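You operate a simulated robot arm through the tools that you are given. There is no shell and no other tool. Be economical: measure what you need, move in short steps, check, and stop when the job is done.

The job below is to be done with a simulated robot arm. You get a single attempt, and the scene is never put back.

JOB
Wipe the grey dust off the winder's board, then stand the blue-banded brass box on it.
Fine: use the cream pad and put it back; lid on the polish tin; the box comes out of the opened clamp. What is to be rubbed or washed off counts as gone when no trace of it is left.
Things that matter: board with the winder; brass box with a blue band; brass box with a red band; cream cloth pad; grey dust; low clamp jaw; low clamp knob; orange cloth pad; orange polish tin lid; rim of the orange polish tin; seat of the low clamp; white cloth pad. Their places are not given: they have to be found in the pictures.

Only the result counts: the job must be done as asked and must still hold three seconds after the hand-in. Knocking over, shifting, dropping, spilling or breaking anything else fails it. Lids that push on must go on centred and level and be pressed home; caps that screw on are set level and turned clockwise until they are tight.

ROBOT AND FRAMES
A 7-joint arm with a two-finger parallel gripper, fixed in place. Base frame: the origin is at the foot of the arm, x ahead of it, y to its left, z up; the work surface is at about z = 0.012. Readings come in m, degrees, newtons and seconds.
With the tool pointing down near the work surface it reaches from about 0.24 to 0.62 m from the base axis. Its first joint turns from -66.0 to 66.0 degrees. Payload 2.6 kg.
Tool frame: the origin (TCP) lies between the finger pads and is the grasp point; the fingertips stand 0.03 m ahead of it; z points along the fingers, y is the line along which they close. The gripper opens to 0.094 m. The fingers are 0.028 m wide and 0.01 m thick; the gripper's body (0.05 by 0.096 m) begins 0.055 m behind the TCP.
Orientation is that of the tool frame in the base frame, as a unit quaternion [x, y, z, w]. With the fingers straight down and closing along the base's y, the tool's x points along the base's -x, its y along +y and its z along -z.

CONTROLS
- The arm moves only by the tool jog_arm. Its arguments are lists of equal length, an entry for each row: "linear": the shift along the tool's x, y, z in m, a list of three; "delta_rot": the turn, a rotation vector about the tool's x, y, z in degrees, a list of three; "hand": the finger opening in m, from 0 to 0.094. In form: {"linear": [[dx, dy, dz], ...], "delta_rot": [[wx, wy, wz], ...], "hand": [hand, ...]}. A call has 1 to 10 rows; each row is the pose to reach, as a shift and turn from the pose commanded when the call began, along the tool's axes at that moment. A row lasts 0.2 s, in which the tool goes at most 0.05 m and 8.6 degrees; a call with a longer step from one row to the next is refused whole, and so is a gripper value outside its range. Where a pose cannot be reached the arm comes as near as it can. A force on the tool above 70 N (or 10 N above the force at the start of the call, whichever is more), or a blocked arm, ends the call early, and 0.2 s more pass. Each finger travels about 0.072 m/s and halts on what it meets, pressing with about 22 N; the grip force reading is that of the motor and also rises with nothing between the fingers. The clock runs only during rows and for 0.2 s after the last one: add rows that repeat a pose to give the fingers time. It gives the time, the measured TCP pose, the force on the tool (base axes), the opening and the grip force at its end, in the units of the frame above (readings bear some noise), with the torque about the TCP (base axes, N m) and any sound that the robot's microphone picked up.
- Cameras (640 x 400 px; columns grow to the right, rows downward): "scene" is fixed at [-0.0199, 0.4368, 0.5379]; the picture's right is [-0.99, 0.13, 0.00], its down [0.11, 0.84, -0.53] and it looks along [-0.07, -0.52, -0.85] (base axes); focal length 214 px, centre (320, 200). "wrist" rides on the gripper at [0.076, 0.014, -0.103] in the tool frame; the picture's right is [-0.18, 0.98, 0.00], its down [-0.75, -0.14, -0.64] and it looks along [-0.63, -0.12, 0.77] (tool axes); focal length 243 px, centre (320, 200).
- snapshot(camera): a new picture of that camera. The clock stands still meanwhile.
- measure_at(camera, pixels): for up to 12 pixels [column, row] of the newest picture of that camera ("zoom" is the newest enlarged one), the place [x, y, z] in the base frame of the surface seen there, good to about 0.002 m, but the place of the scene camera against the robot may be out by one fixed shift of up to 0.018 m in any direction. The clock stands still meanwhile.
- close_up(camera, box): a new picture of the part [left, top, right, bottom] of that camera's present view, enlarged. The clock stands still meanwhile.
- finish_job(): hands the job in; it is judged then, once.

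Go step by step. Measure first, check grasps and placings, and put right what went wrong. The budget is 80 turns and 54 pictures, counting those below and the enlarged ones. Unless the task says otherwise, let go and move clear before handing in, and close with one line.

The tools are called as a command line: name --argument value ..., lists and objects as JSON in quotes. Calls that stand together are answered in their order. jog_arm: Moves the arm, as the interface text tells. Its arguments: {"type":"object","properties":{"linear":{"type":"array"},"delta_rot":{"type":"array"},"hand":{"type":"array"}},"required":["linear","delta_rot","hand"]} The other tools are called the same way: snapshot (camera) takes a picture; measure_at (camera, pixels) gives the place of the surface under pixels of a picture; close_up (camera, box) takes an enlarged picture of a part of a camera's view; finish_job () hands the job in.

At the start:

```text
t: 0.0
tcp_pos: [0.3725, -0.0051, 0.3507]
tool_rot: [0.0, 1.0, 0.0, 0.0]
force: [0.2, -0.5, 0.6]
wrist_torque: [0.01, -0.02, 0.0]
gripper_width: 0.0942
grip_force: 0.1
```

scene: 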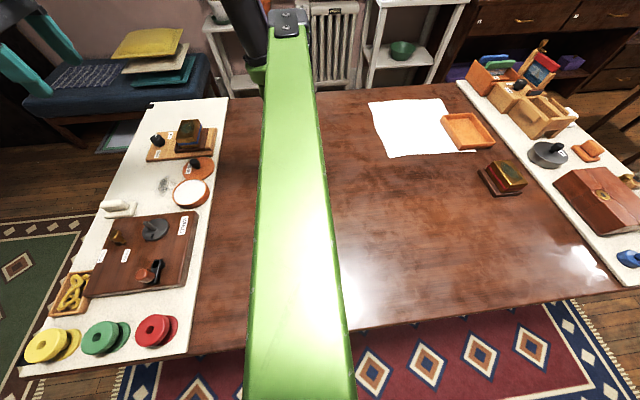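
wrist: 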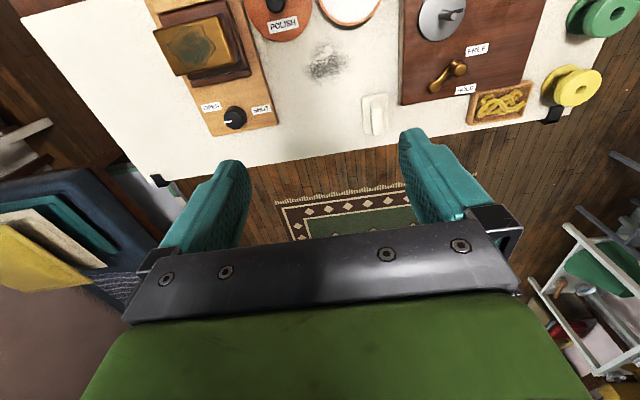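

The scene shows a clamp at about (180,140), dust at (165,185), the polish tin at (190,190) and the winder's board at (145,250). I'll enlarge these areas first.

close_up --camera "scene" --box '[20, 90, 260, 240]'

close_up --camera "scene" --box '[10, 200, 250, 370]'

close_up --camera "scene" --box '[430, 40, 640, 280]'

close_up --camera "wrist" --box '[130, 0, 620, 200]'

```text
2.67 times, centred on (140, 165) of scene
```

zoom: 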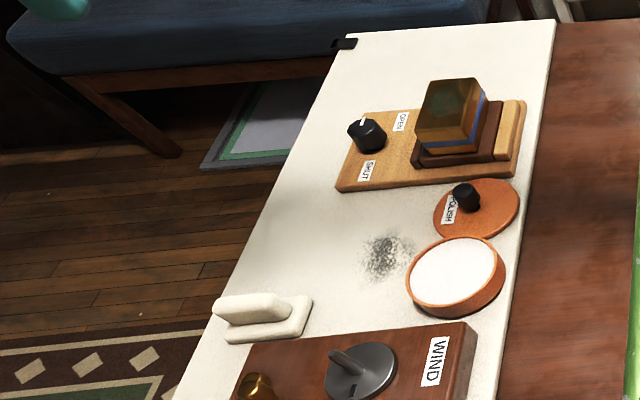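

```text
2.35 times, centred on (130, 285) of scene
```

zoom: 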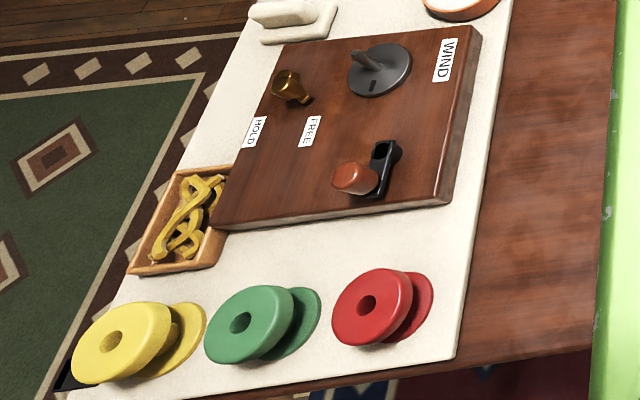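

```text
1.67 times, centred on (535, 160) of scene
```

zoom: 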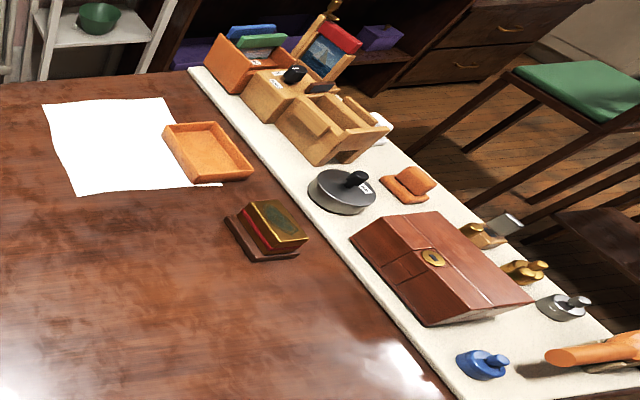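

```text
1.31 times, centred on (375, 100) of wrist
```

zoom: 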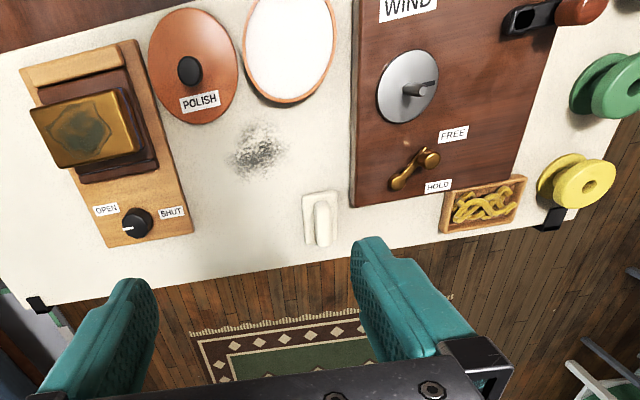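

The wrist zoom shows the clamp knob at (138,222), the pad at (322,220), dust at (257,155), the lid knob at (189,72) and the tin at (290,45). I'll measure these with the wrist camera, which has no fixed shift.

measure_at --camera "zoom" --pixels '[[138, 222], [322, 220], [257, 155], [189, 72], [230, 90], [245, 75], [290, 100], [330, 45], [90, 125], [70, 105], [130, 145], [310, 215]]'

close_up --camera "wrist" --box '[140, 0, 300, 140]'

close_up --camera "scene" --box '[540, 90, 620, 170]'

```text
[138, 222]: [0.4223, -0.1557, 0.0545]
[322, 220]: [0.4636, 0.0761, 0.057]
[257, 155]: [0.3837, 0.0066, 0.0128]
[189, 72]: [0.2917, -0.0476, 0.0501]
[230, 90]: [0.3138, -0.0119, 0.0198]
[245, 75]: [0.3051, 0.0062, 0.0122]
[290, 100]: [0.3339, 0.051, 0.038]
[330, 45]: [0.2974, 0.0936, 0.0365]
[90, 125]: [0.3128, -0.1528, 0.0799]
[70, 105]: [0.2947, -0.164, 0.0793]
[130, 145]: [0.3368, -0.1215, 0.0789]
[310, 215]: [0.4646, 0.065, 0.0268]
```

```text
2.86 times, centred on (220, 70) of wrist
```

zoom: 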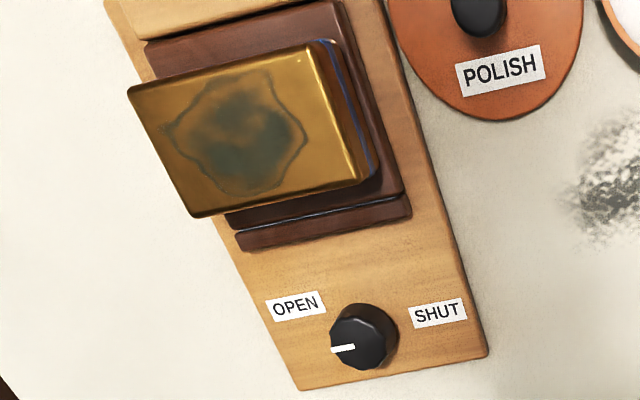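

```text
5.00 times, centred on (580, 130) of scene
```

zoom: 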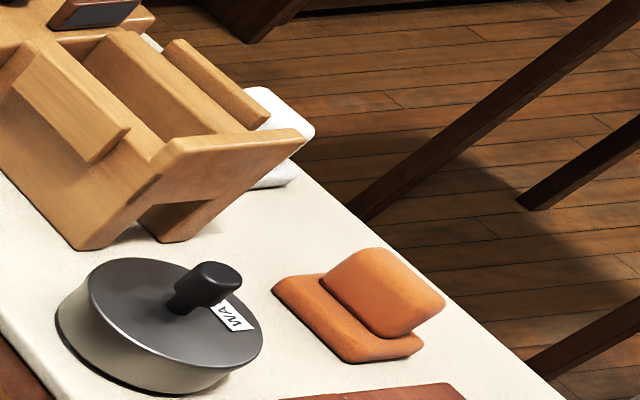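

The clamp holds the blue-banded box, with the knob at (0.422,-0.156), and its pointer looks to be on the OPEN side; I'll check that later. The cream pad is at about (0.464,0.075), so I'll move above it and look.

jog_arm --linear '[[-0.015, 0.0135, 0.033], [-0.03, 0.027, 0.066], [-0.045, 0.04, 0.1], [-0.06, 0.054, 0.133], [-0.075, 0.067, 0.166], [-0.09, 0.08, 0.195]]' --delta_rot '[[0, 0, 0], [0, 0, 0], [0, 0, 0], [0, 0, 0], [0, 0, 0], [0, 0, 0]]' --hand '[0.094, 0.094, 0.094, 0.094, 0.094, 0.094]'

snapshot --camera "wrist"

```text
t: 1.4
tcp_pos: [0.4619, 0.0751, 0.1556]
tool_rot: [0.001, 1.0, 0.0, 0.0]
force: [0.0, -0.4, 0.2]
wrist_torque: [-0.03, 0.0, 0.03]
gripper_width: 0.0938
grip_force: 0.0
```

```text
45 pictures are left
```

wrist: 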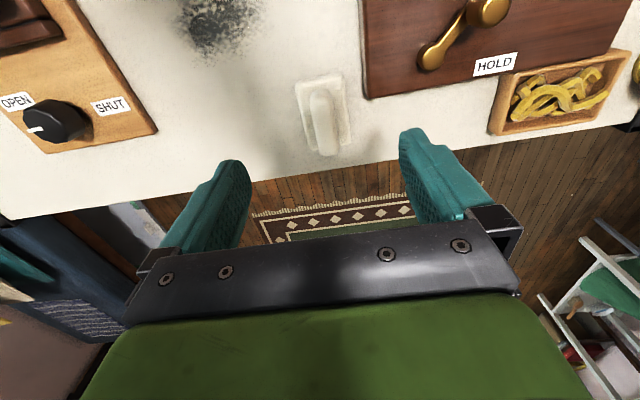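

The pad is at (325,115), with the winder's dark base edge to its right at about (366,95). I'll measure the pad's base and handle.

measure_at --camera "wrist" --pixels '[[322, 92], [328, 135], [316, 115], [335, 115], [299, 84], [339, 74], [350, 138], [309, 145], [366, 97], [213, 22], [190, 20], [245, 30]]'

close_up --camera "wrist" --box '[270, 50, 390, 170]'

```text
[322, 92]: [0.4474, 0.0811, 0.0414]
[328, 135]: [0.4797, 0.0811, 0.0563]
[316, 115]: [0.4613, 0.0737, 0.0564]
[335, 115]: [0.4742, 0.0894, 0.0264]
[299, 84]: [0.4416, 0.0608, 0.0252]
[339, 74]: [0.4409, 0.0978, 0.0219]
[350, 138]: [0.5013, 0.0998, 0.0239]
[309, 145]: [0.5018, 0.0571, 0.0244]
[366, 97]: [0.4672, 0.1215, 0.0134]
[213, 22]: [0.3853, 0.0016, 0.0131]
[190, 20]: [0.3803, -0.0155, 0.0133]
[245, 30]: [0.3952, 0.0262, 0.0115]
```

```text
3.33 times, centred on (330, 110) of wrist
```

zoom: 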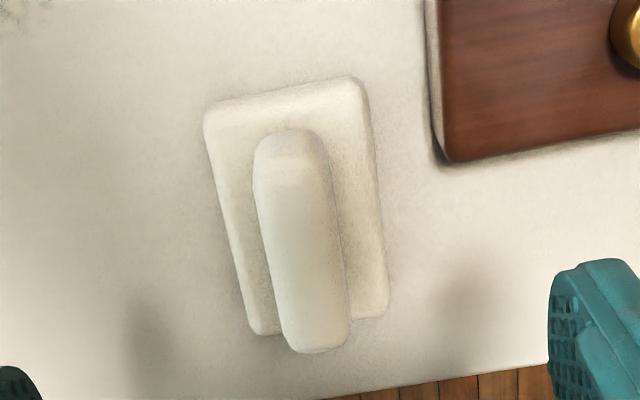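

The pad's centre is (0.471,0.080), its handle top is at 0.056 and its base top at 0.026, aligned with the base axes. I'll go down around the handle and close.

jog_arm --linear '[[-0.009, 0.005, 0.03], [-0.009, 0.005, 0.06], [-0.009, 0.005, 0.08], [-0.009, 0.005, 0.0945], [-0.009, 0.005, 0.0945], [-0.009, 0.005, 0.0945], [-0.009, 0.005, 0.0945], [-0.009, 0.005, 0.0945]]' --delta_rot '[[0, 0, 0], [0, 0, 0], [0, 0, 0], [0, 0, 0], [0, 0, 0], [0, 0, 0], [0, 0, 0], [0, 0, 0]]' --hand '[0.06, 0.05, 0.05, 0.05, 0.03, 0.0, 0.0, 0.0]'

snapshot --camera "wrist"

```text
t: 3.2
tcp_pos: [0.4718, 0.0783, 0.0621]
tool_rot: [-0.001, 1.0, 0.0, 0.0]
force: [0.1, 0.8, -0.8]
wrist_torque: [-0.03, 0.01, 0.01]
gripper_width: 0.0189
grip_force: 22.6
```

```text
43 pictures are left
```

wrist: 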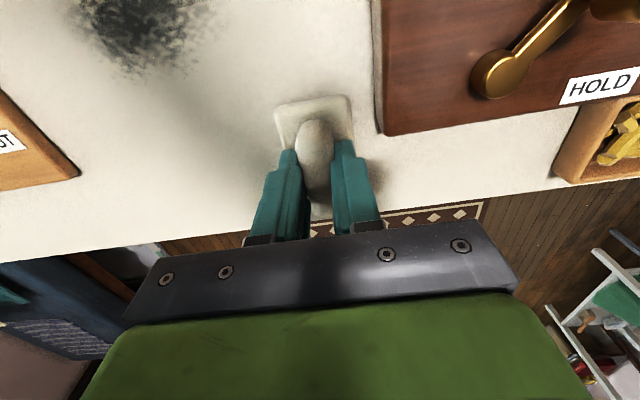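

I've gripped the handle at an opening of 0.019. I'll measure the dust's visible edges now, in this picture and on the scene camera, before carrying the pad over.

measure_at --camera "wrist" --pixels '[[135, 74], [78, 20], [220, 25], [150, 15], [180, 55], [320, 100]]'

close_up --camera "scene" --box '[110, 150, 220, 230]'

```text
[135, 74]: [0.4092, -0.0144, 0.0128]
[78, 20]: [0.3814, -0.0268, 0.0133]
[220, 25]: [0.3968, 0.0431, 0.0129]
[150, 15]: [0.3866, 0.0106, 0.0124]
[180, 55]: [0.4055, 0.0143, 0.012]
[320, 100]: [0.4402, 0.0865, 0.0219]
```

```text
5.00 times, centred on (165, 190) of scene
```

zoom: 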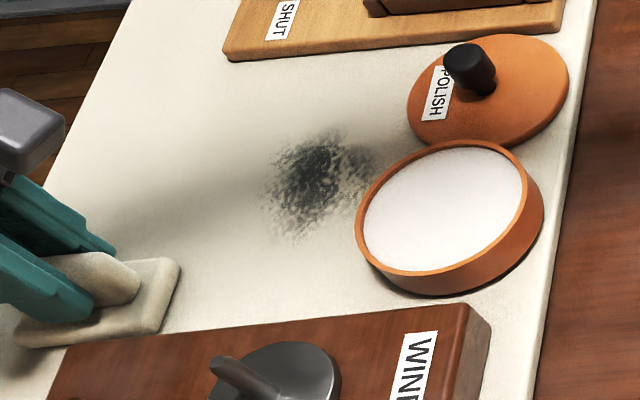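

The dust spans about (262–375, 130–240) in this zoom. I'll measure its edges plus the neighbouring rims.

measure_at --camera "zoom" --pixels '[[260, 195], [378, 160], [325, 128], [292, 243], [350, 215], [358, 225], [410, 120], [177, 262], [222, 52], [462, 305], [440, 143], [480, 60]]'

```text
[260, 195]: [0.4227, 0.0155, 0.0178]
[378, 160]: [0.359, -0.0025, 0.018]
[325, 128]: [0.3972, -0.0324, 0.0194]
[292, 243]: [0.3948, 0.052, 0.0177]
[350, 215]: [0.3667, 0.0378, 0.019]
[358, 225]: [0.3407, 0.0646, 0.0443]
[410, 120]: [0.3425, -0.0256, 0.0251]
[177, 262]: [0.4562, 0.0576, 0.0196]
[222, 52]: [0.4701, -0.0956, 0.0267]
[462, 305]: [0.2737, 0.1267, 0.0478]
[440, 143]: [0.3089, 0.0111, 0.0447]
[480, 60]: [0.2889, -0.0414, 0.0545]
```

Dust spans about x 0.35–0.415, y -0.035–0.047, and the tin and lid fronts are at x≈0.336. I'll lift the pad, carry it to (0.379,-0.045) and set it down with a light press.

jog_arm --linear '[[0, 0, -0.015], [0, 0, -0.03], [0.03, -0.035, -0.03], [0.06, -0.07, -0.03], [0.092, -0.105, -0.03], [0.092, -0.123, -0.03], [0.092, -0.123, -0.012], [0.092, -0.123, 0.0], [0.092, -0.123, 0.001]]' --delta_rot '[[0, 0, 0], [0, 0, 0], [0, 0, 0], [0, 0, 0], [0, 0, 0], [0, 0, 0], [0, 0, 0], [0, 0, 0], [0, 0, 0]]' --hand '[0, 0, 0, 0, 0, 0, 0, 0, 0]'

snapshot --camera "wrist"

```text
t: 5.2
tcp_pos: [0.3799, -0.0442, 0.0618]
tool_rot: [0.0, 1.0, -0.001, 0.0]
force: [-0.3, -0.8, 0.2]
wrist_torque: [0.01, -0.01, -0.01]
gripper_width: 0.0189
grip_force: 22.1
```

```text
41 pictures are left
```

wrist: 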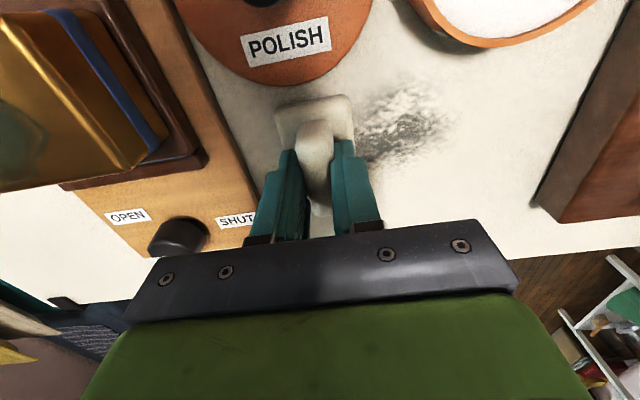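

The pad is on or just above the board at z 0.0618 with no force reading yet, and it is clear of the lid. I'll press down a few millimetres and sweep through the dust.

jog_arm --linear '[[0, 0, 0.001], [0, 0, 0.002], [0, 0, 0.003], [0, 0, 0.003]]' --delta_rot '[[0, 0, 0], [0, 0, 0], [0, 0, 0], [0, 0, 0]]' --hand '[0, 0, 0, 0]'

```text
t: 6.2
tcp_pos: [0.3812, -0.0439, 0.0604]
tool_rot: [0.0, 1.0, 0.0, 0.002]
force: [-19.1, -0.1, 48.4]
wrist_torque: [-0.03, 0.26, -0.06]
gripper_width: 0.0194
grip_force: 22.5
```

Contact is firm at 48 N, so I'll back off about 1 mm and sweep across y, then return with a second lane further out in x.

jog_arm --linear '[[0, 0, -0.0012], [0, 0.03, -0.0012], [0, 0.06, -0.0012], [0, 0.085, -0.0012], [0, 0.108, -0.0012], [-0.018, 0.108, -0.0012], [-0.018, 0.08, -0.0012], [-0.018, 0.05, -0.0012], [-0.018, 0.02, -0.0012], [-0.018, 0.0, -0.0012]]' --delta_rot '[[0, 0, 0], [0, 0, 0], [0, 0, 0], [0, 0, 0], [0, 0, 0], [0, 0, 0], [0, 0, 0], [0, 0, 0], [0, 0, 0], [0, 0, 0]]' --hand '[0, 0, 0, 0, 0, 0, 0, 0, 0, 0]'

snapshot --camera "wrist"

```text
t: 8.4
tcp_pos: [0.3981, -0.0424, 0.0603]
tool_rot: [-0.001, 1.0, -0.001, 0.0]
force: [0.5, 11.5, 26.8]
wrist_torque: [0.29, -0.19, 0.03]
gripper_width: 0.0192
grip_force: 22.2
```

```text
40 pictures are left
```

wrist: 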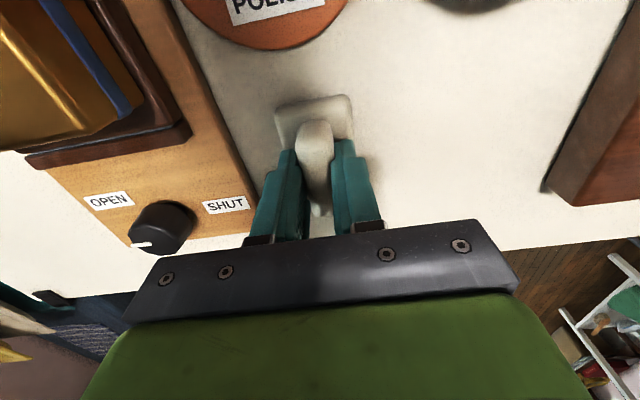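

The dust looks gone between the tin and the winder. I'll make one more pass closer to the tin and lid, then check close up.

jog_arm --linear '[[0.012, 0, 0], [0.022, 0.0, 0], [0.022, 0.03, 0], [0.022, 0.06, 0], [0.022, 0.09, 0], [0.022, 0.108, 0], [0.01, 0.08, 0], [0.01, 0.05, 0], [0.01, 0.02, 0], [0.01, 0.0, 0]]' --delta_rot '[[0, 0, 0], [0, 0, 0], [0, 0, 0], [0, 0, 0], [0, 0, 0], [0, 0, 0], [0, 0, 0], [0, 0, 0], [0, 0, 0], [0, 0, 0]]' --hand '[0, 0, 0, 0, 0, 0, 0, 0, 0, 0]'

close_up --camera "wrist" --box '[220, 0, 620, 230]'

close_up --camera "scene" --box '[90, 130, 220, 240]'

```text
t: 10.6
tcp_pos: [0.3909, -0.0439, 0.0596]
tool_rot: [0.0, 1.0, 0.0, 0.001]
force: [-0.2, 10.0, 25.6]
wrist_torque: [0.28, -0.21, 0.06]
gripper_width: 0.0192
grip_force: 22.2
```

```text
1.60 times, centred on (420, 115) of wrist
```

zoom: 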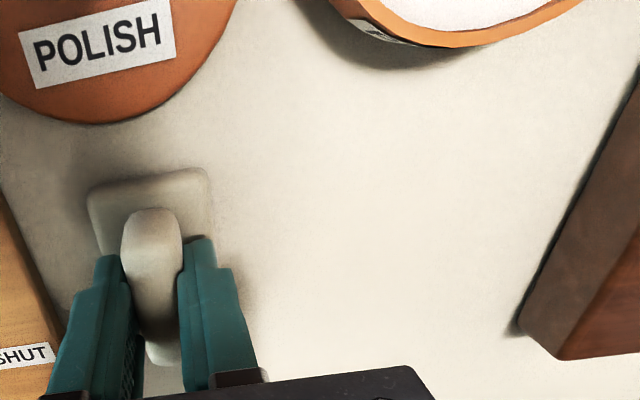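

```text
3.64 times, centred on (155, 185) of scene
```

zoom: 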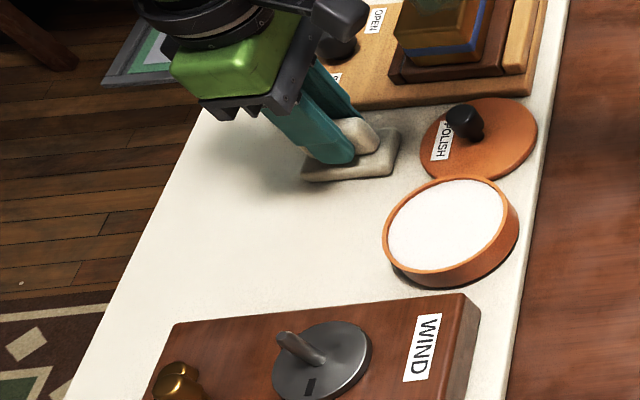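

The board is clean in both views except under the pad itself. I'll lift, carry the pad back to (0.472,0.078), set it down and open.

jog_arm --linear '[[0, 0, -0.015], [0, 0, -0.03], [-0.03, 0.04, -0.03], [-0.06, 0.08, -0.03], [-0.081, 0.11, -0.03], [-0.081, 0.1222, -0.03], [-0.081, 0.1222, -0.03]]' --delta_rot '[[0, 0, 0], [0, 0, 0], [0, 0, 0], [0, 0, 0], [0, 0, 0], [0, 0, 0], [0, 0, 0]]' --hand '[0, 0, 0, 0, 0, 0, 0]'

snapshot --camera "wrist"

close_up --camera "scene" --box '[90, 130, 220, 240]'

```text
t: 12.2
tcp_pos: [0.4707, 0.0781, 0.0912]
tool_rot: [0.001, 1.0, 0.0, -0.001]
force: [0.4, -0.5, 0.3]
wrist_torque: [0.03, 0.02, 0.02]
gripper_width: 0.0195
grip_force: 21.6
```

```text
37 pictures are left
```

wrist: 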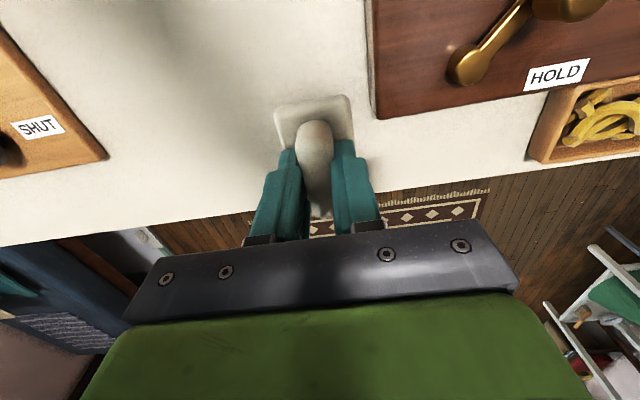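

```text
3.64 times, centred on (155, 185) of scene
```

zoom: 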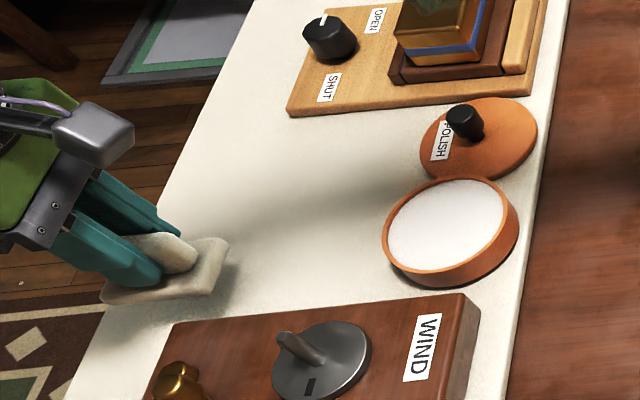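

The board is completely clean. I'll lower the pad onto its old spot, open and rise.

jog_arm --linear '[[0, 0, 0.015], [0, 0, 0.025], [0, 0, 0.0298], [0, 0, 0.0298], [0, 0, 0.0298], [0, 0, 0.0298], [0, 0, 0.0], [0, 0, -0.04], [0, 0, -0.08]]' --delta_rot '[[0, 0, 0], [0, 0, 0], [0, 0, 0], [0, 0, 0], [0, 0, 0], [0, 0, 0], [0, 0, 0], [0, 0, 0], [0, 0, 0]]' --hand '[0, 0, 0, 0.03, 0.045, 0.045, 0.045, 0.06, 0.07]'

snapshot --camera "wrist"

```text
t: 14.2
tcp_pos: [0.4697, 0.0791, 0.1717]
tool_rot: [0.0, 1.0, 0.0, 0.0]
force: [-0.5, -0.5, -0.5]
wrist_torque: [0.0, 0.0, 0.01]
gripper_width: 0.0699
grip_force: 0.1
```

```text
35 pictures are left
```

wrist: 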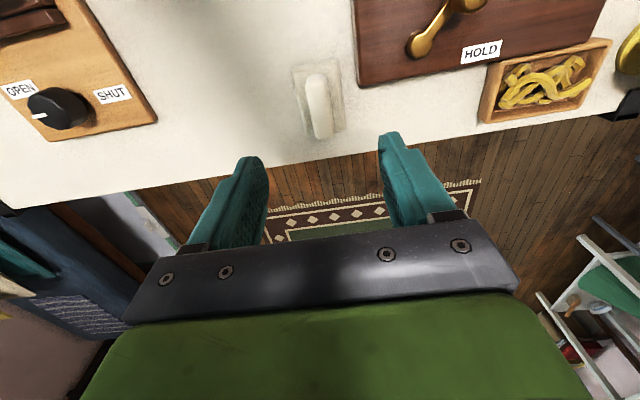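

The pad is back on its spot at (318,105). Next I'll move over the tin and lid to measure them.

jog_arm --linear '[[0.036, -0.016, -0.01], [0.072, -0.032, -0.02], [0.108, -0.048, -0.03], [0.144, -0.064, -0.04], [0.18, -0.079, -0.05], [0.18, -0.079, -0.05]]' --delta_rot '[[0, 0, 0], [0, 0, 0], [0, 0, 0], [0, 0, 0], [0, 0, 0], [0, 0, 0]]' --hand '[0.07, 0.07, 0.07, 0.07, 0.07, 0.07]'

snapshot --camera "wrist"

close_up --camera "wrist" --box '[210, 10, 450, 160]'

```text
t: 15.6
tcp_pos: [0.2894, -0.0021, 0.2207]
tool_rot: [0.0, 1.0, 0.0, 0.0]
force: [0.1, -0.6, -0.6]
wrist_torque: [0.02, 0.0, -0.01]
gripper_width: 0.07
grip_force: 0.0
```

```text
34 pictures are left
```

wrist: 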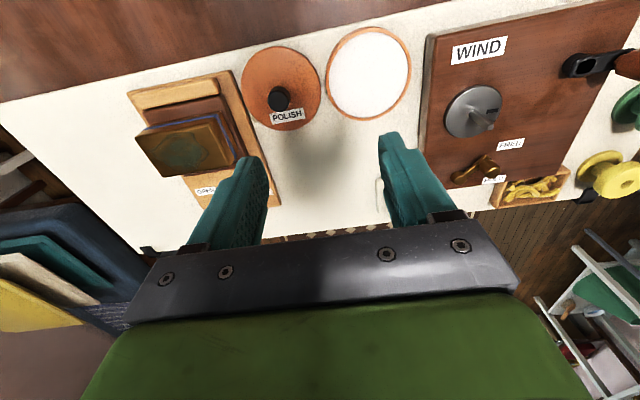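

```text
2.67 times, centred on (330, 85) of wrist
```

zoom: 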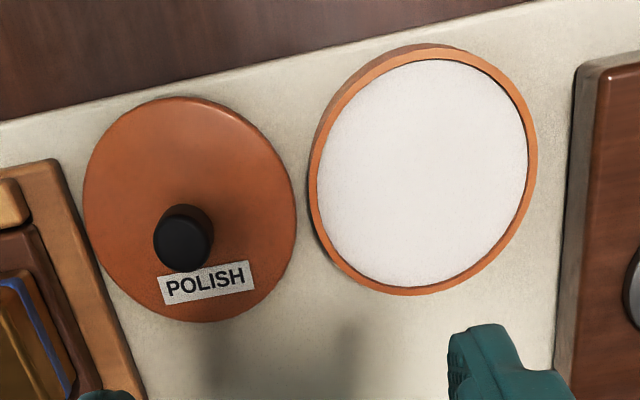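

I'll measure rim points of the lid, its knob top, and the tin rim in this zoom to fit centres.

measure_at --camera "zoom" --pixels '[[88, 208], [290, 210], [183, 102], [195, 318], [183, 245], [183, 215], [314, 185], [534, 160], [430, 54], [415, 290], [340, 262], [520, 110]]'

close_up --camera "wrist" --box '[240, 70, 320, 130]'

```text
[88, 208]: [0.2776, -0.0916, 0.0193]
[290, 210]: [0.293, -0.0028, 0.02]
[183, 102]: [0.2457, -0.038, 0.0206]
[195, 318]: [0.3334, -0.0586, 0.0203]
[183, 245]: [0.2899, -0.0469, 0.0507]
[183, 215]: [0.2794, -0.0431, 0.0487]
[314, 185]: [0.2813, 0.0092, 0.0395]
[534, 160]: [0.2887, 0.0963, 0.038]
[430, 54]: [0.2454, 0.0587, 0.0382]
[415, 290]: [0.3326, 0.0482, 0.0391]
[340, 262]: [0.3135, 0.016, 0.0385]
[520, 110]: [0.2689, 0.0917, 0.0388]
```

```text
6.67 times, centred on (280, 100) of wrist
```

zoom: 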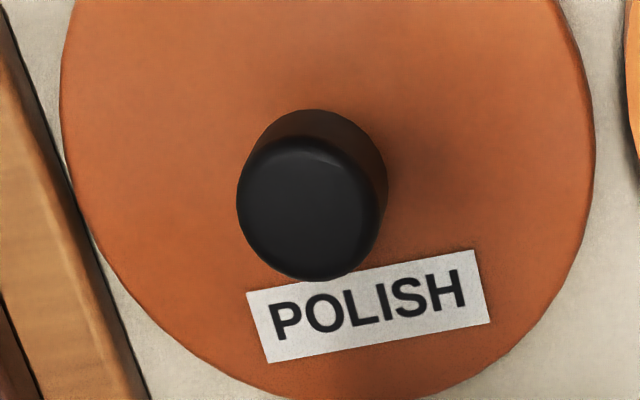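

The lid centre is (0.2895,-0.0475) with knob top at z 0.05, and the tin centre is (0.2889,0.0525) with its rim at 0.039. I'll descend on the lid knob and close.

jog_arm --linear '[[0, -0.0454, 0.0], [0, -0.0454, 0.04], [0, -0.0454, 0.08], [0, -0.0454, 0.12], [0, -0.0454, 0.15], [0, -0.0454, 0.1665], [0, -0.0454, 0.1665], [0, -0.0454, 0.1665], [0, -0.0454, 0.1665], [0, -0.0454, 0.1665]]' --delta_rot '[[0, 0, 0], [0, 0, 0], [0, 0, 0], [0, 0, 0], [0, 0, 0], [0, 0, 0], [0, 0, 0], [0, 0, 0], [0, 0, 0], [0, 0, 0]]' --hand '[0.06, 0.05, 0.05, 0.05, 0.05, 0.05, 0.03, 0.0, 0.0, 0.0]'

snapshot --camera "wrist"

```text
t: 17.8
tcp_pos: [0.2891, -0.0451, 0.0543]
tool_rot: [0.0, 1.0, 0.001, 0.0]
force: [0.0, -0.2, -0.3]
wrist_torque: [0.01, 0.01, -0.01]
gripper_width: 0.0228
grip_force: 22.3
```

```text
31 pictures are left
```

wrist: 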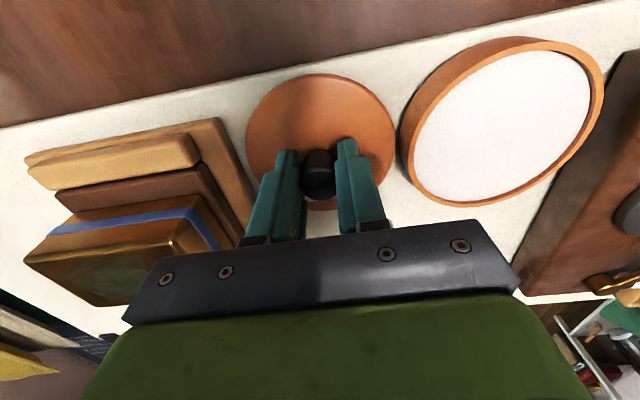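

The lid knob is gripped at 0.0228. I'll lift 0.05 and remeasure the lid against the tin for the offset.

jog_arm --linear '[[0, 0, -0.025], [0, 0, -0.05], [0, 0, -0.05]]' --delta_rot '[[0, 0, 0], [0, 0, 0], [0, 0, 0]]' --hand '[0, 0, 0]'

close_up --camera "wrist" --box '[220, 10, 600, 240]'

```text
t: 18.6
tcp_pos: [0.2896, -0.0444, 0.1027]
tool_rot: [-0.001, 1.0, 0.0, 0.0]
force: [-0.2, 0.5, -1.9]
wrist_torque: [0.0, 0.02, 0.03]
gripper_width: 0.0229
grip_force: 22.3
```

```text
1.68 times, centred on (410, 125) of wrist
```

zoom: 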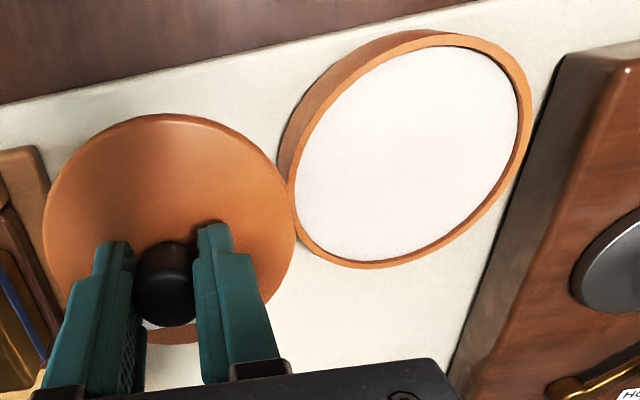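

I'll measure the held lid's edge and the tin rim in this view.

measure_at --camera "zoom" --pixels '[[49, 215], [290, 218], [165, 118], [90, 143], [245, 146], [284, 270], [526, 110], [430, 40], [370, 264], [318, 100], [470, 227], [508, 60]]'

```text
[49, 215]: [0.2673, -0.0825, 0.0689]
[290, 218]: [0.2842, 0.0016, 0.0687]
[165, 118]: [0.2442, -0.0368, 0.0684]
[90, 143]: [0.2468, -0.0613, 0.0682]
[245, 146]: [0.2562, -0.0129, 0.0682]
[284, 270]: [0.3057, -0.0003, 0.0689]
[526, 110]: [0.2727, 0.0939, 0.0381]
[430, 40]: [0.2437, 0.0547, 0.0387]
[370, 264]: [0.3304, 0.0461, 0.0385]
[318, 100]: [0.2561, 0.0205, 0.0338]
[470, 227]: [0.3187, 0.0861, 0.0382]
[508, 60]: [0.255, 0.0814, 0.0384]
```

The held lid's centre fits (0.2888,-0.043) and the tin's (0.2885,0.0528). I'll shift +0.0962 in y, keeping the height, then recheck the alignment.

jog_arm --linear '[[0.0002, 0.03, 0], [0.0004, 0.06, 0], [0.0005, 0.085, 0], [0.0005, 0.0962, 0], [0.0005, 0.0962, 0], [0.0005, 0.0962, 0.01], [0.0005, 0.0962, 0.01]]' --delta_rot '[[0, 0, 0], [0, 0, 0], [0, 0, 0], [0, 0, 0], [0, 0, 0], [0, 0, 0], [0, 0, 0]]' --hand '[0, 0, 0, 0, 0, 0, 0]'

close_up --camera "wrist" --box '[200, 40, 440, 240]'

close_up --camera "scene" --box '[120, 130, 240, 240]'

```text
t: 20.2
tcp_pos: [0.2899, 0.05, 0.0932]
tool_rot: [0.0, 1.0, 0.0, 0.0]
force: [0.3, 0.2, 0.1]
wrist_torque: [0.03, -0.01, 0.0]
gripper_width: 0.0226
grip_force: 22.2
```

```text
2.00 times, centred on (320, 140) of wrist
```

zoom: 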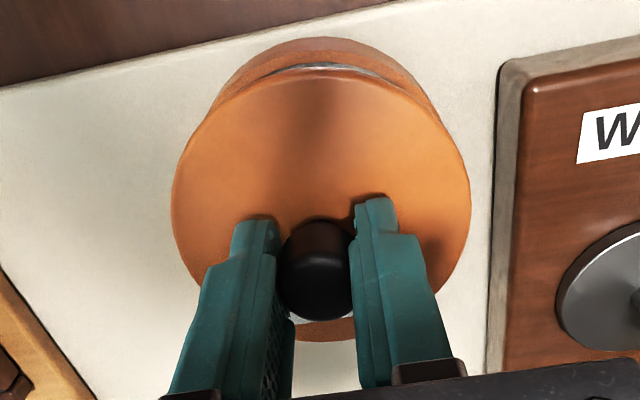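

```text
3.64 times, centred on (180, 185) of scene
```

zoom: 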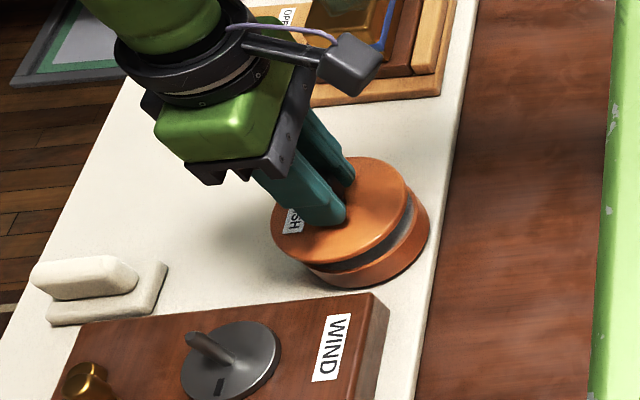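

I'll check relative centring with points on the lid and tin edges in the scene zoom.

measure_at --camera "zoom" --pixels '[[275, 220], [404, 185], [295, 257], [330, 262], [385, 232], [340, 163], [420, 210], [427, 235], [405, 265], [370, 282], [345, 284], [320, 272]]'

snapshot --camera "wrist"

```text
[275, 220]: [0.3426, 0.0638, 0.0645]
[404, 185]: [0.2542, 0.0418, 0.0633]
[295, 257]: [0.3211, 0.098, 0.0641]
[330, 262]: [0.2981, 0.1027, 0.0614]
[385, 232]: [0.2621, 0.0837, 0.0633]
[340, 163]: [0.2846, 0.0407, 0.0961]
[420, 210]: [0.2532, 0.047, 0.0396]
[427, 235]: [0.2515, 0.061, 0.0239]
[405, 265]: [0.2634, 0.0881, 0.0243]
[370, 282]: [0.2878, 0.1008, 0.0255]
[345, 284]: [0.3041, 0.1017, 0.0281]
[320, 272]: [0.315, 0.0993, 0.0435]
```

```text
27 pictures are left
```

wrist: 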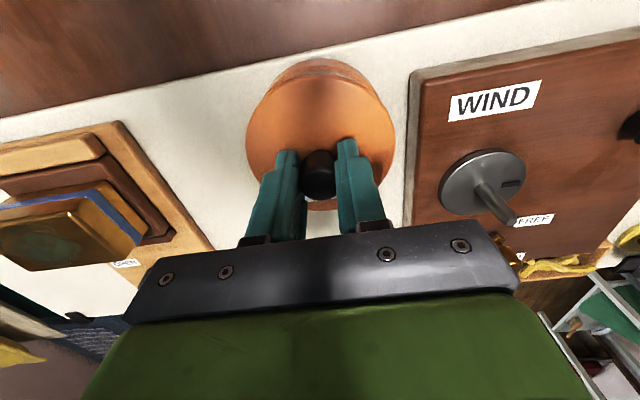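

Scene points put the lid within about 1.5 mm of the tin's centre. I'll check the lid in the wrist picture too.

measure_at --camera "wrist" --pixels '[[249, 130], [393, 132], [321, 78], [275, 95], [370, 97], [320, 207], [390, 160], [249, 155], [318, 61], [270, 80], [365, 80]]'

```text
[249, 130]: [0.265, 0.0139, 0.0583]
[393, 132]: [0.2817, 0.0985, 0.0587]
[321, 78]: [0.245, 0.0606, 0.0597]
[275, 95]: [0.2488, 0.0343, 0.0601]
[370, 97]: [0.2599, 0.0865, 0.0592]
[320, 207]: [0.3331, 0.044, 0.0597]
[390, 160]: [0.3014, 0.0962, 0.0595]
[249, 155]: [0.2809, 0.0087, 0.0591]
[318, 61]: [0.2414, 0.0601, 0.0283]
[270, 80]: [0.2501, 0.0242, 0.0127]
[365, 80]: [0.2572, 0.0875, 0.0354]
```

The lid fits to (0.2890,0.0533), aligned with the tin. I'll push down gently until contact shows.

jog_arm --linear '[[0.0004, -0.0003, 0.006], [0.0004, -0.0003, 0.01], [0.0004, -0.0003, 0.013], [0.0004, -0.0003, 0.015], [0.0004, -0.0003, 0.017], [0.0004, -0.0003, 0.017]]' --delta_rot '[[0, 0, 0], [0, 0, 0], [0, 0, 0], [0, 0, 0], [0, 0, 0], [0, 0, 0]]' --hand '[0, 0, 0, 0, 0, 0]'

close_up --camera "scene" --box '[120, 130, 240, 240]'

```text
t: 21.6
tcp_pos: [0.2891, 0.0507, 0.0763]
tool_rot: [0.0, 1.0, 0.0, 0.001]
force: [-3.6, -4.7, 16.7]
wrist_torque: [-0.16, -0.02, -0.03]
gripper_width: 0.0232
grip_force: 21.3
```

```text
3.64 times, centred on (180, 185) of scene
```

zoom: 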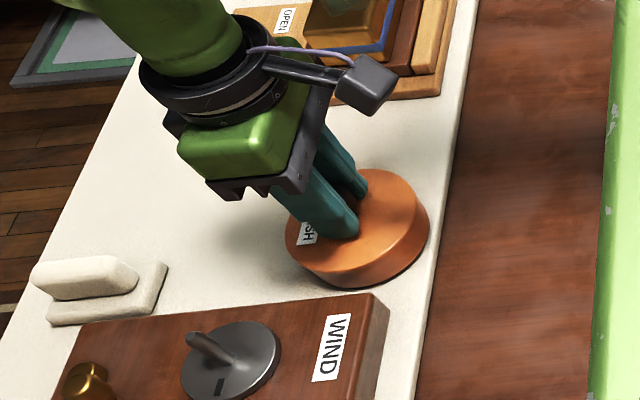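

The lid has gone over the rim with 17 N so far. I'll press a bit further to drive it home.

jog_arm --linear '[[0, 0, 0.001], [0, 0, 0.002], [0, 0, 0.003], [0, 0, 0.004], [0, 0, 0.004]]' --delta_rot '[[0, 0, 0], [0, 0, 0], [0, 0, 0], [0, 0, 0], [0, 0, 0]]' --hand '[0, 0, 0, 0, 0]'

snapshot --camera "wrist"

```text
t: 22.8
tcp_pos: [0.2895, 0.0504, 0.0737]
tool_rot: [0.001, 1.0, 0.0, 0.002]
force: [-12.7, -4.6, 61.4]
wrist_torque: [-0.27, 0.6, 0.03]
gripper_width: 0.023
grip_force: 22.5
```

```text
25 pictures are left
```

wrist: 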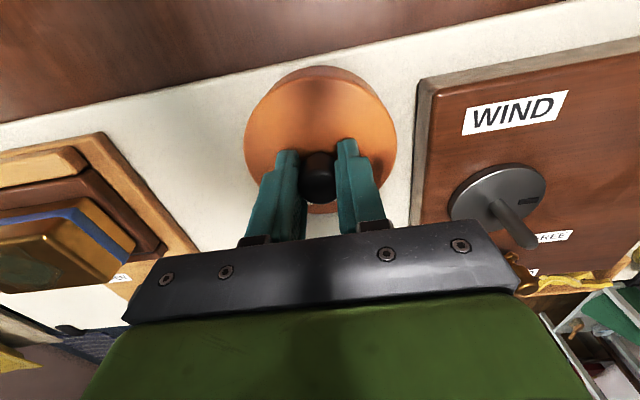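

It pressed to 61 N with only 2.6 mm of movement. I'll measure the lid's top for level and centring.

measure_at --camera "wrist" --pixels '[[250, 140], [392, 140], [321, 82], [275, 100], [370, 105], [320, 209], [290, 120], [350, 120], [345, 75]]'

```text
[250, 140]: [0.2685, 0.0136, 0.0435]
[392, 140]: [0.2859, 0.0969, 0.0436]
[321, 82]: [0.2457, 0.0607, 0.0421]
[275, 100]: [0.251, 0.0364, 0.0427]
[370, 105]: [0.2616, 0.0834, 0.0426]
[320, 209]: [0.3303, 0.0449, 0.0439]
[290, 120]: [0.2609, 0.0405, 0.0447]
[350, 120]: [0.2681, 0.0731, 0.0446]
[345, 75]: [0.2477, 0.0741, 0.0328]
```

The lid is level at 0.0435, but the fingers slid down the knob about 3 mm. I'll release, rise, close the fingers and press on the knob top to be sure it's home.

jog_arm --linear '[[0, 0, -0.003], [0, 0, -0.003], [0, 0, -0.003], [0, 0, -0.025], [0, 0, -0.048], [0, 0, -0.048], [0, 0, -0.048], [0, 0, -0.048]]' --delta_rot '[[0, 0, 0], [0, 0, 0], [0, 0, 0], [0, 0, 0], [0, 0, 0], [0, 0, 0], [0, 0, 0], [0, 0, 0]]' --hand '[0.03, 0.045, 0.045, 0.045, 0.045, 0.0, 0.0, 0.0]'

close_up --camera "wrist" --box '[200, 40, 440, 240]'

```text
t: 24.6
tcp_pos: [0.2885, 0.05, 0.1202]
tool_rot: [0.0, 1.0, 0.001, 0.0]
force: [0.9, 0.1, 0.1]
wrist_torque: [0.0, 0.0, 0.0]
gripper_width: 0.0
grip_force: 21.9
```

```text
2.00 times, centred on (320, 140) of wrist
```

zoom: 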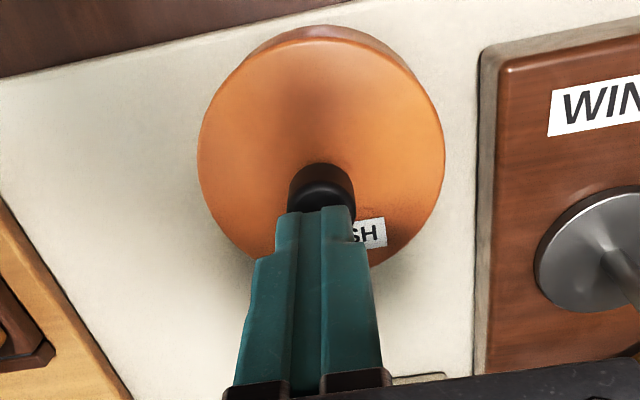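

The closed fingertips are over the knob. I'll press down in small steps.

jog_arm --linear '[[0, 0, 0.008], [0, 0, 0.013], [0, 0, 0.016], [0, 0, 0.0175], [0, 0, 0.019], [0, 0, 0.02], [0, 0, 0.021], [0, 0, 0.022]]' --delta_rot '[[0, 0, 0], [0, 0, 0], [0, 0, 0], [0, 0, 0], [0, 0, 0], [0, 0, 0], [0, 0, 0], [0, 0, 0]]' --hand '[0, 0, 0, 0, 0, 0, 0, 0]'

```text
t: 26.0
tcp_pos: [0.2889, 0.051, 0.1042]
tool_rot: [0.002, 1.0, 0.0, 0.001]
force: [-5.2, -0.6, 13.6]
wrist_torque: [-0.02, 0.19, -0.02]
gripper_width: 0.0
grip_force: 21.9
stopped in row 6: the force on the tool passed its limit at 77 N (the readings are from after the stop); the commanded pose is now the measured one
```

The knob took 77 N without further travel, so the lid is home. I'll rise and move over the clamp to inspect it.

jog_arm --linear '[[0, 0, -0.03], [0, 0, -0.07], [-0.005, -0.04, -0.1], [-0.01, -0.08, -0.12], [-0.015, -0.12, -0.12], [-0.02, -0.16, -0.12], [-0.02, -0.19, -0.12], [-0.02, -0.19, -0.12]]' --delta_rot '[[0, 0, 0], [0, 0, 0], [0, 0, 0], [0, 0, 0], [0, 0, 0], [0, 0, 0], [0, 0, 0], [0, 0, 0]]' --hand '[0.02, 0.04, 0.06, 0.08, 0.094, 0.094, 0.094, 0.094]'

snapshot --camera "wrist"

close_up --camera "wrist" --box '[250, 40, 410, 160]'

close_up --camera "scene" --box '[130, 100, 230, 180]'

```text
refused: row 3 steps farther than a row can; nothing moved
```

```text
23 pictures are left
```

wrist: 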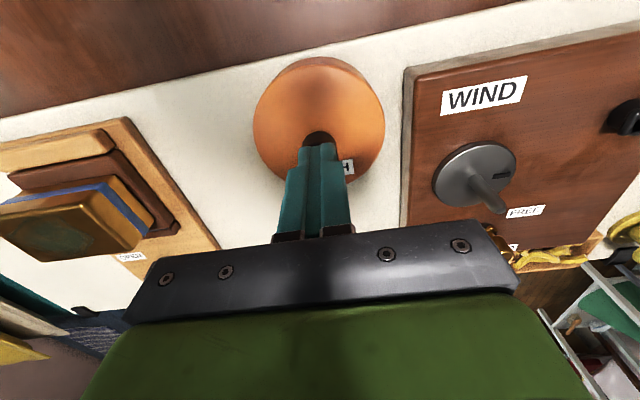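

```text
3.33 times, centred on (330, 100) of wrist
```

zoom: 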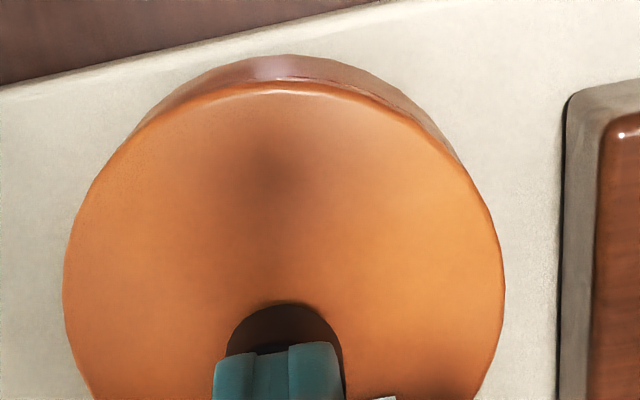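

```text
5.00 times, centred on (180, 140) of scene
```

zoom: 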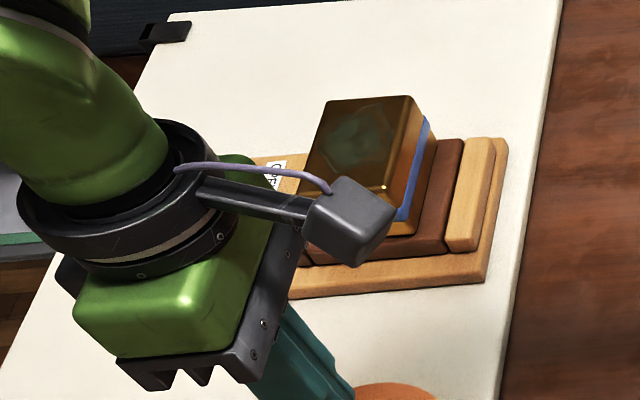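

The last call was refused because a step was too long, so nothing moved; the lid looks seated and level. I'll repeat it with shorter steps.

jog_arm --linear '[[0, 0, -0.03], [0, 0, -0.06], [0, 0, -0.09], [-0.005, -0.035, -0.11], [-0.01, -0.07, -0.12], [-0.015, -0.11, -0.12], [-0.02, -0.15, -0.12], [-0.02, -0.19, -0.12], [-0.02, -0.19, -0.12]]' --delta_rot '[[0, 0, 0], [0, 0, 0], [0, 0, 0], [0, 0, 0], [0, 0, 0], [0, 0, 0], [0, 0, 0], [0, 0, 0], [0, 0, 0]]' --hand '[0.0, 0.02, 0.04, 0.06, 0.08, 0.094, 0.094, 0.094, 0.094]'

snapshot --camera "wrist"

```text
t: 28.0
tcp_pos: [0.3101, -0.1399, 0.222]
tool_rot: [0.002, 1.0, 0.0, 0.001]
force: [-0.8, -0.8, 0.4]
wrist_torque: [-0.02, 0.01, 0.02]
gripper_width: 0.0941
grip_force: 0.0
```

```text
20 pictures are left
```

wrist: 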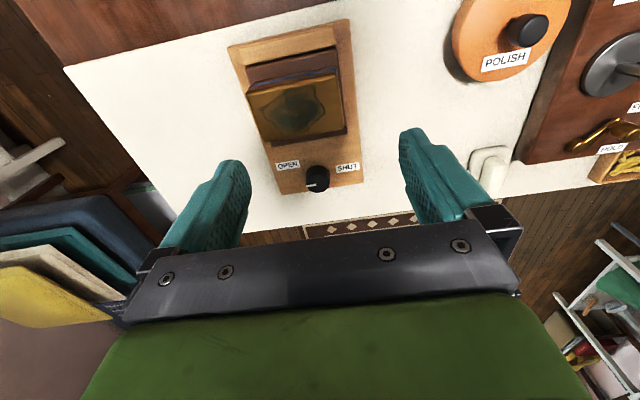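

close_up --camera "wrist" --box '[220, 10, 400, 210]'

close_up --camera "scene" --box '[130, 100, 230, 180]'

```text
2.00 times, centred on (310, 110) of wrist
```

zoom: 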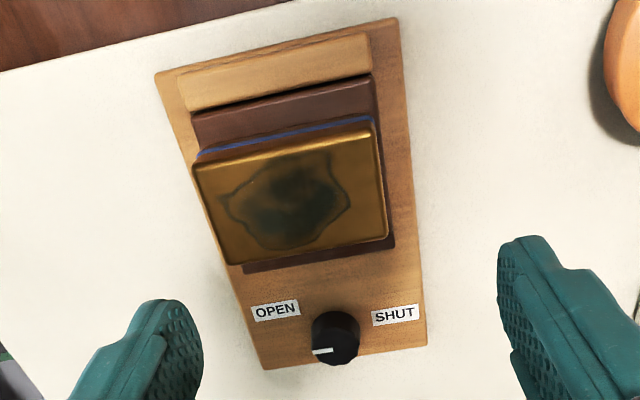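

```text
5.00 times, centred on (180, 140) of scene
```

zoom: 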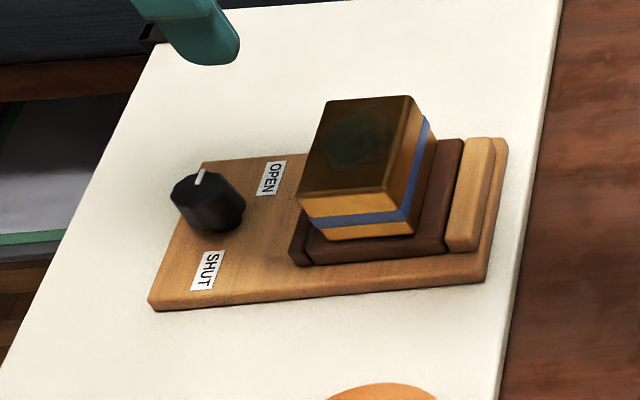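

I'll measure the pointer, labels, jaw strip, dark foot plate, stop block and box edges in the scene zoom, then in a wrist zoom.

measure_at --camera "zoom" --pixels '[[202, 172], [196, 185], [190, 192], [272, 178], [207, 270], [300, 250], [312, 250], [380, 248], [445, 225], [470, 195], [308, 215], [404, 220]]'

close_up --camera "wrist" --box '[270, 130, 370, 210]'

```text
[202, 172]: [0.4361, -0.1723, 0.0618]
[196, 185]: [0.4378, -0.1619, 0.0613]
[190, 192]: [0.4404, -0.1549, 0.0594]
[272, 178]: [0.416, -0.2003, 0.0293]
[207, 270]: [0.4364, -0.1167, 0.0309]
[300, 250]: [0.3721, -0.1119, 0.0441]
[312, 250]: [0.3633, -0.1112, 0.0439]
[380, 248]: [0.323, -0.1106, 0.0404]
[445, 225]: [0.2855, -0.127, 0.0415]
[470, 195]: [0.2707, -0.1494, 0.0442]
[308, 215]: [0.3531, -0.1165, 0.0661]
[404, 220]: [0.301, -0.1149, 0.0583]
```

```text
5.00 times, centred on (320, 170) of wrist
```

zoom: 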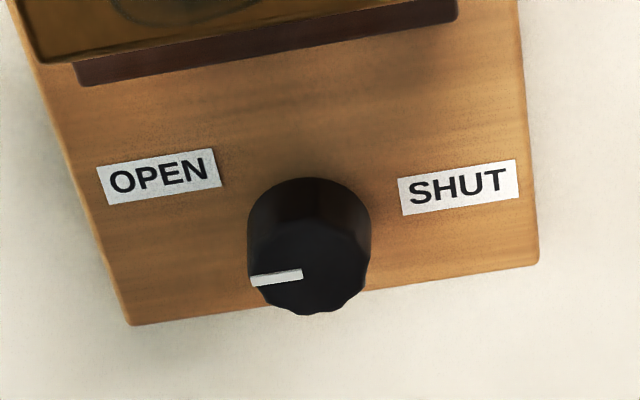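

The pointer lies crosswise toward OPEN. I'll enlarge the jaw area to see whether there is a gap to the box's foot.

close_up --camera "scene" --box '[180, 125, 236, 160]'

measure_at --camera "wrist" --pixels '[[318, 184], [308, 185], [287, 165], [348, 167], [300, 139], [335, 133], [255, 85], [339, 74], [262, 140], [342, 127], [285, 95], [320, 45]]'

```text
11.43 times, centred on (208, 142) of scene
```

zoom: 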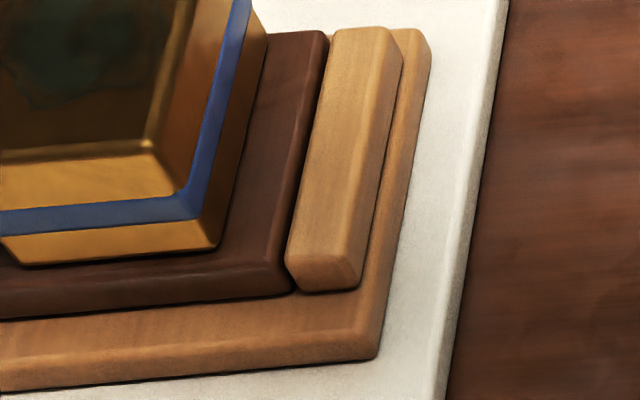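

```text
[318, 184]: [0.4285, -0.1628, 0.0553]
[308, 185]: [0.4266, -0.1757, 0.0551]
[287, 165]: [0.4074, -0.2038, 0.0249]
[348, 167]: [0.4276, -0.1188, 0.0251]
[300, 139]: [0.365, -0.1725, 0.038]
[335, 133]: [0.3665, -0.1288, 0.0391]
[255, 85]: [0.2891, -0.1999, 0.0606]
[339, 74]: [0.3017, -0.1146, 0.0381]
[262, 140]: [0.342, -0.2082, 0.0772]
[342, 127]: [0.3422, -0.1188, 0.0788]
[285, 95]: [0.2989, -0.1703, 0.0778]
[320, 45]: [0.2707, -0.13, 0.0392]
```

The stop block touches the foot plate. Now I'll look at the jaw strip on the knob side.

close_up --camera "scene" --box '[160, 128, 208, 158]'

```text
13.33 times, centred on (184, 143) of scene
```

zoom: 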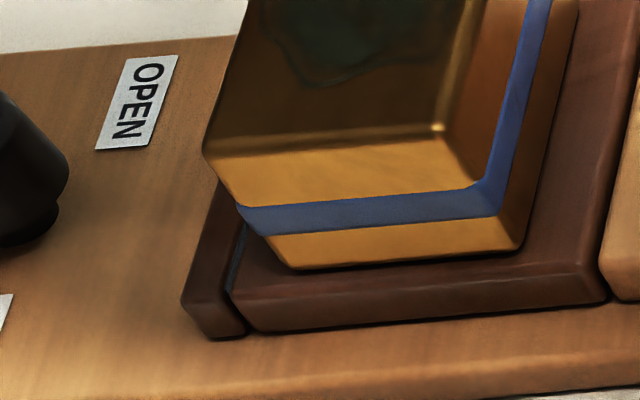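

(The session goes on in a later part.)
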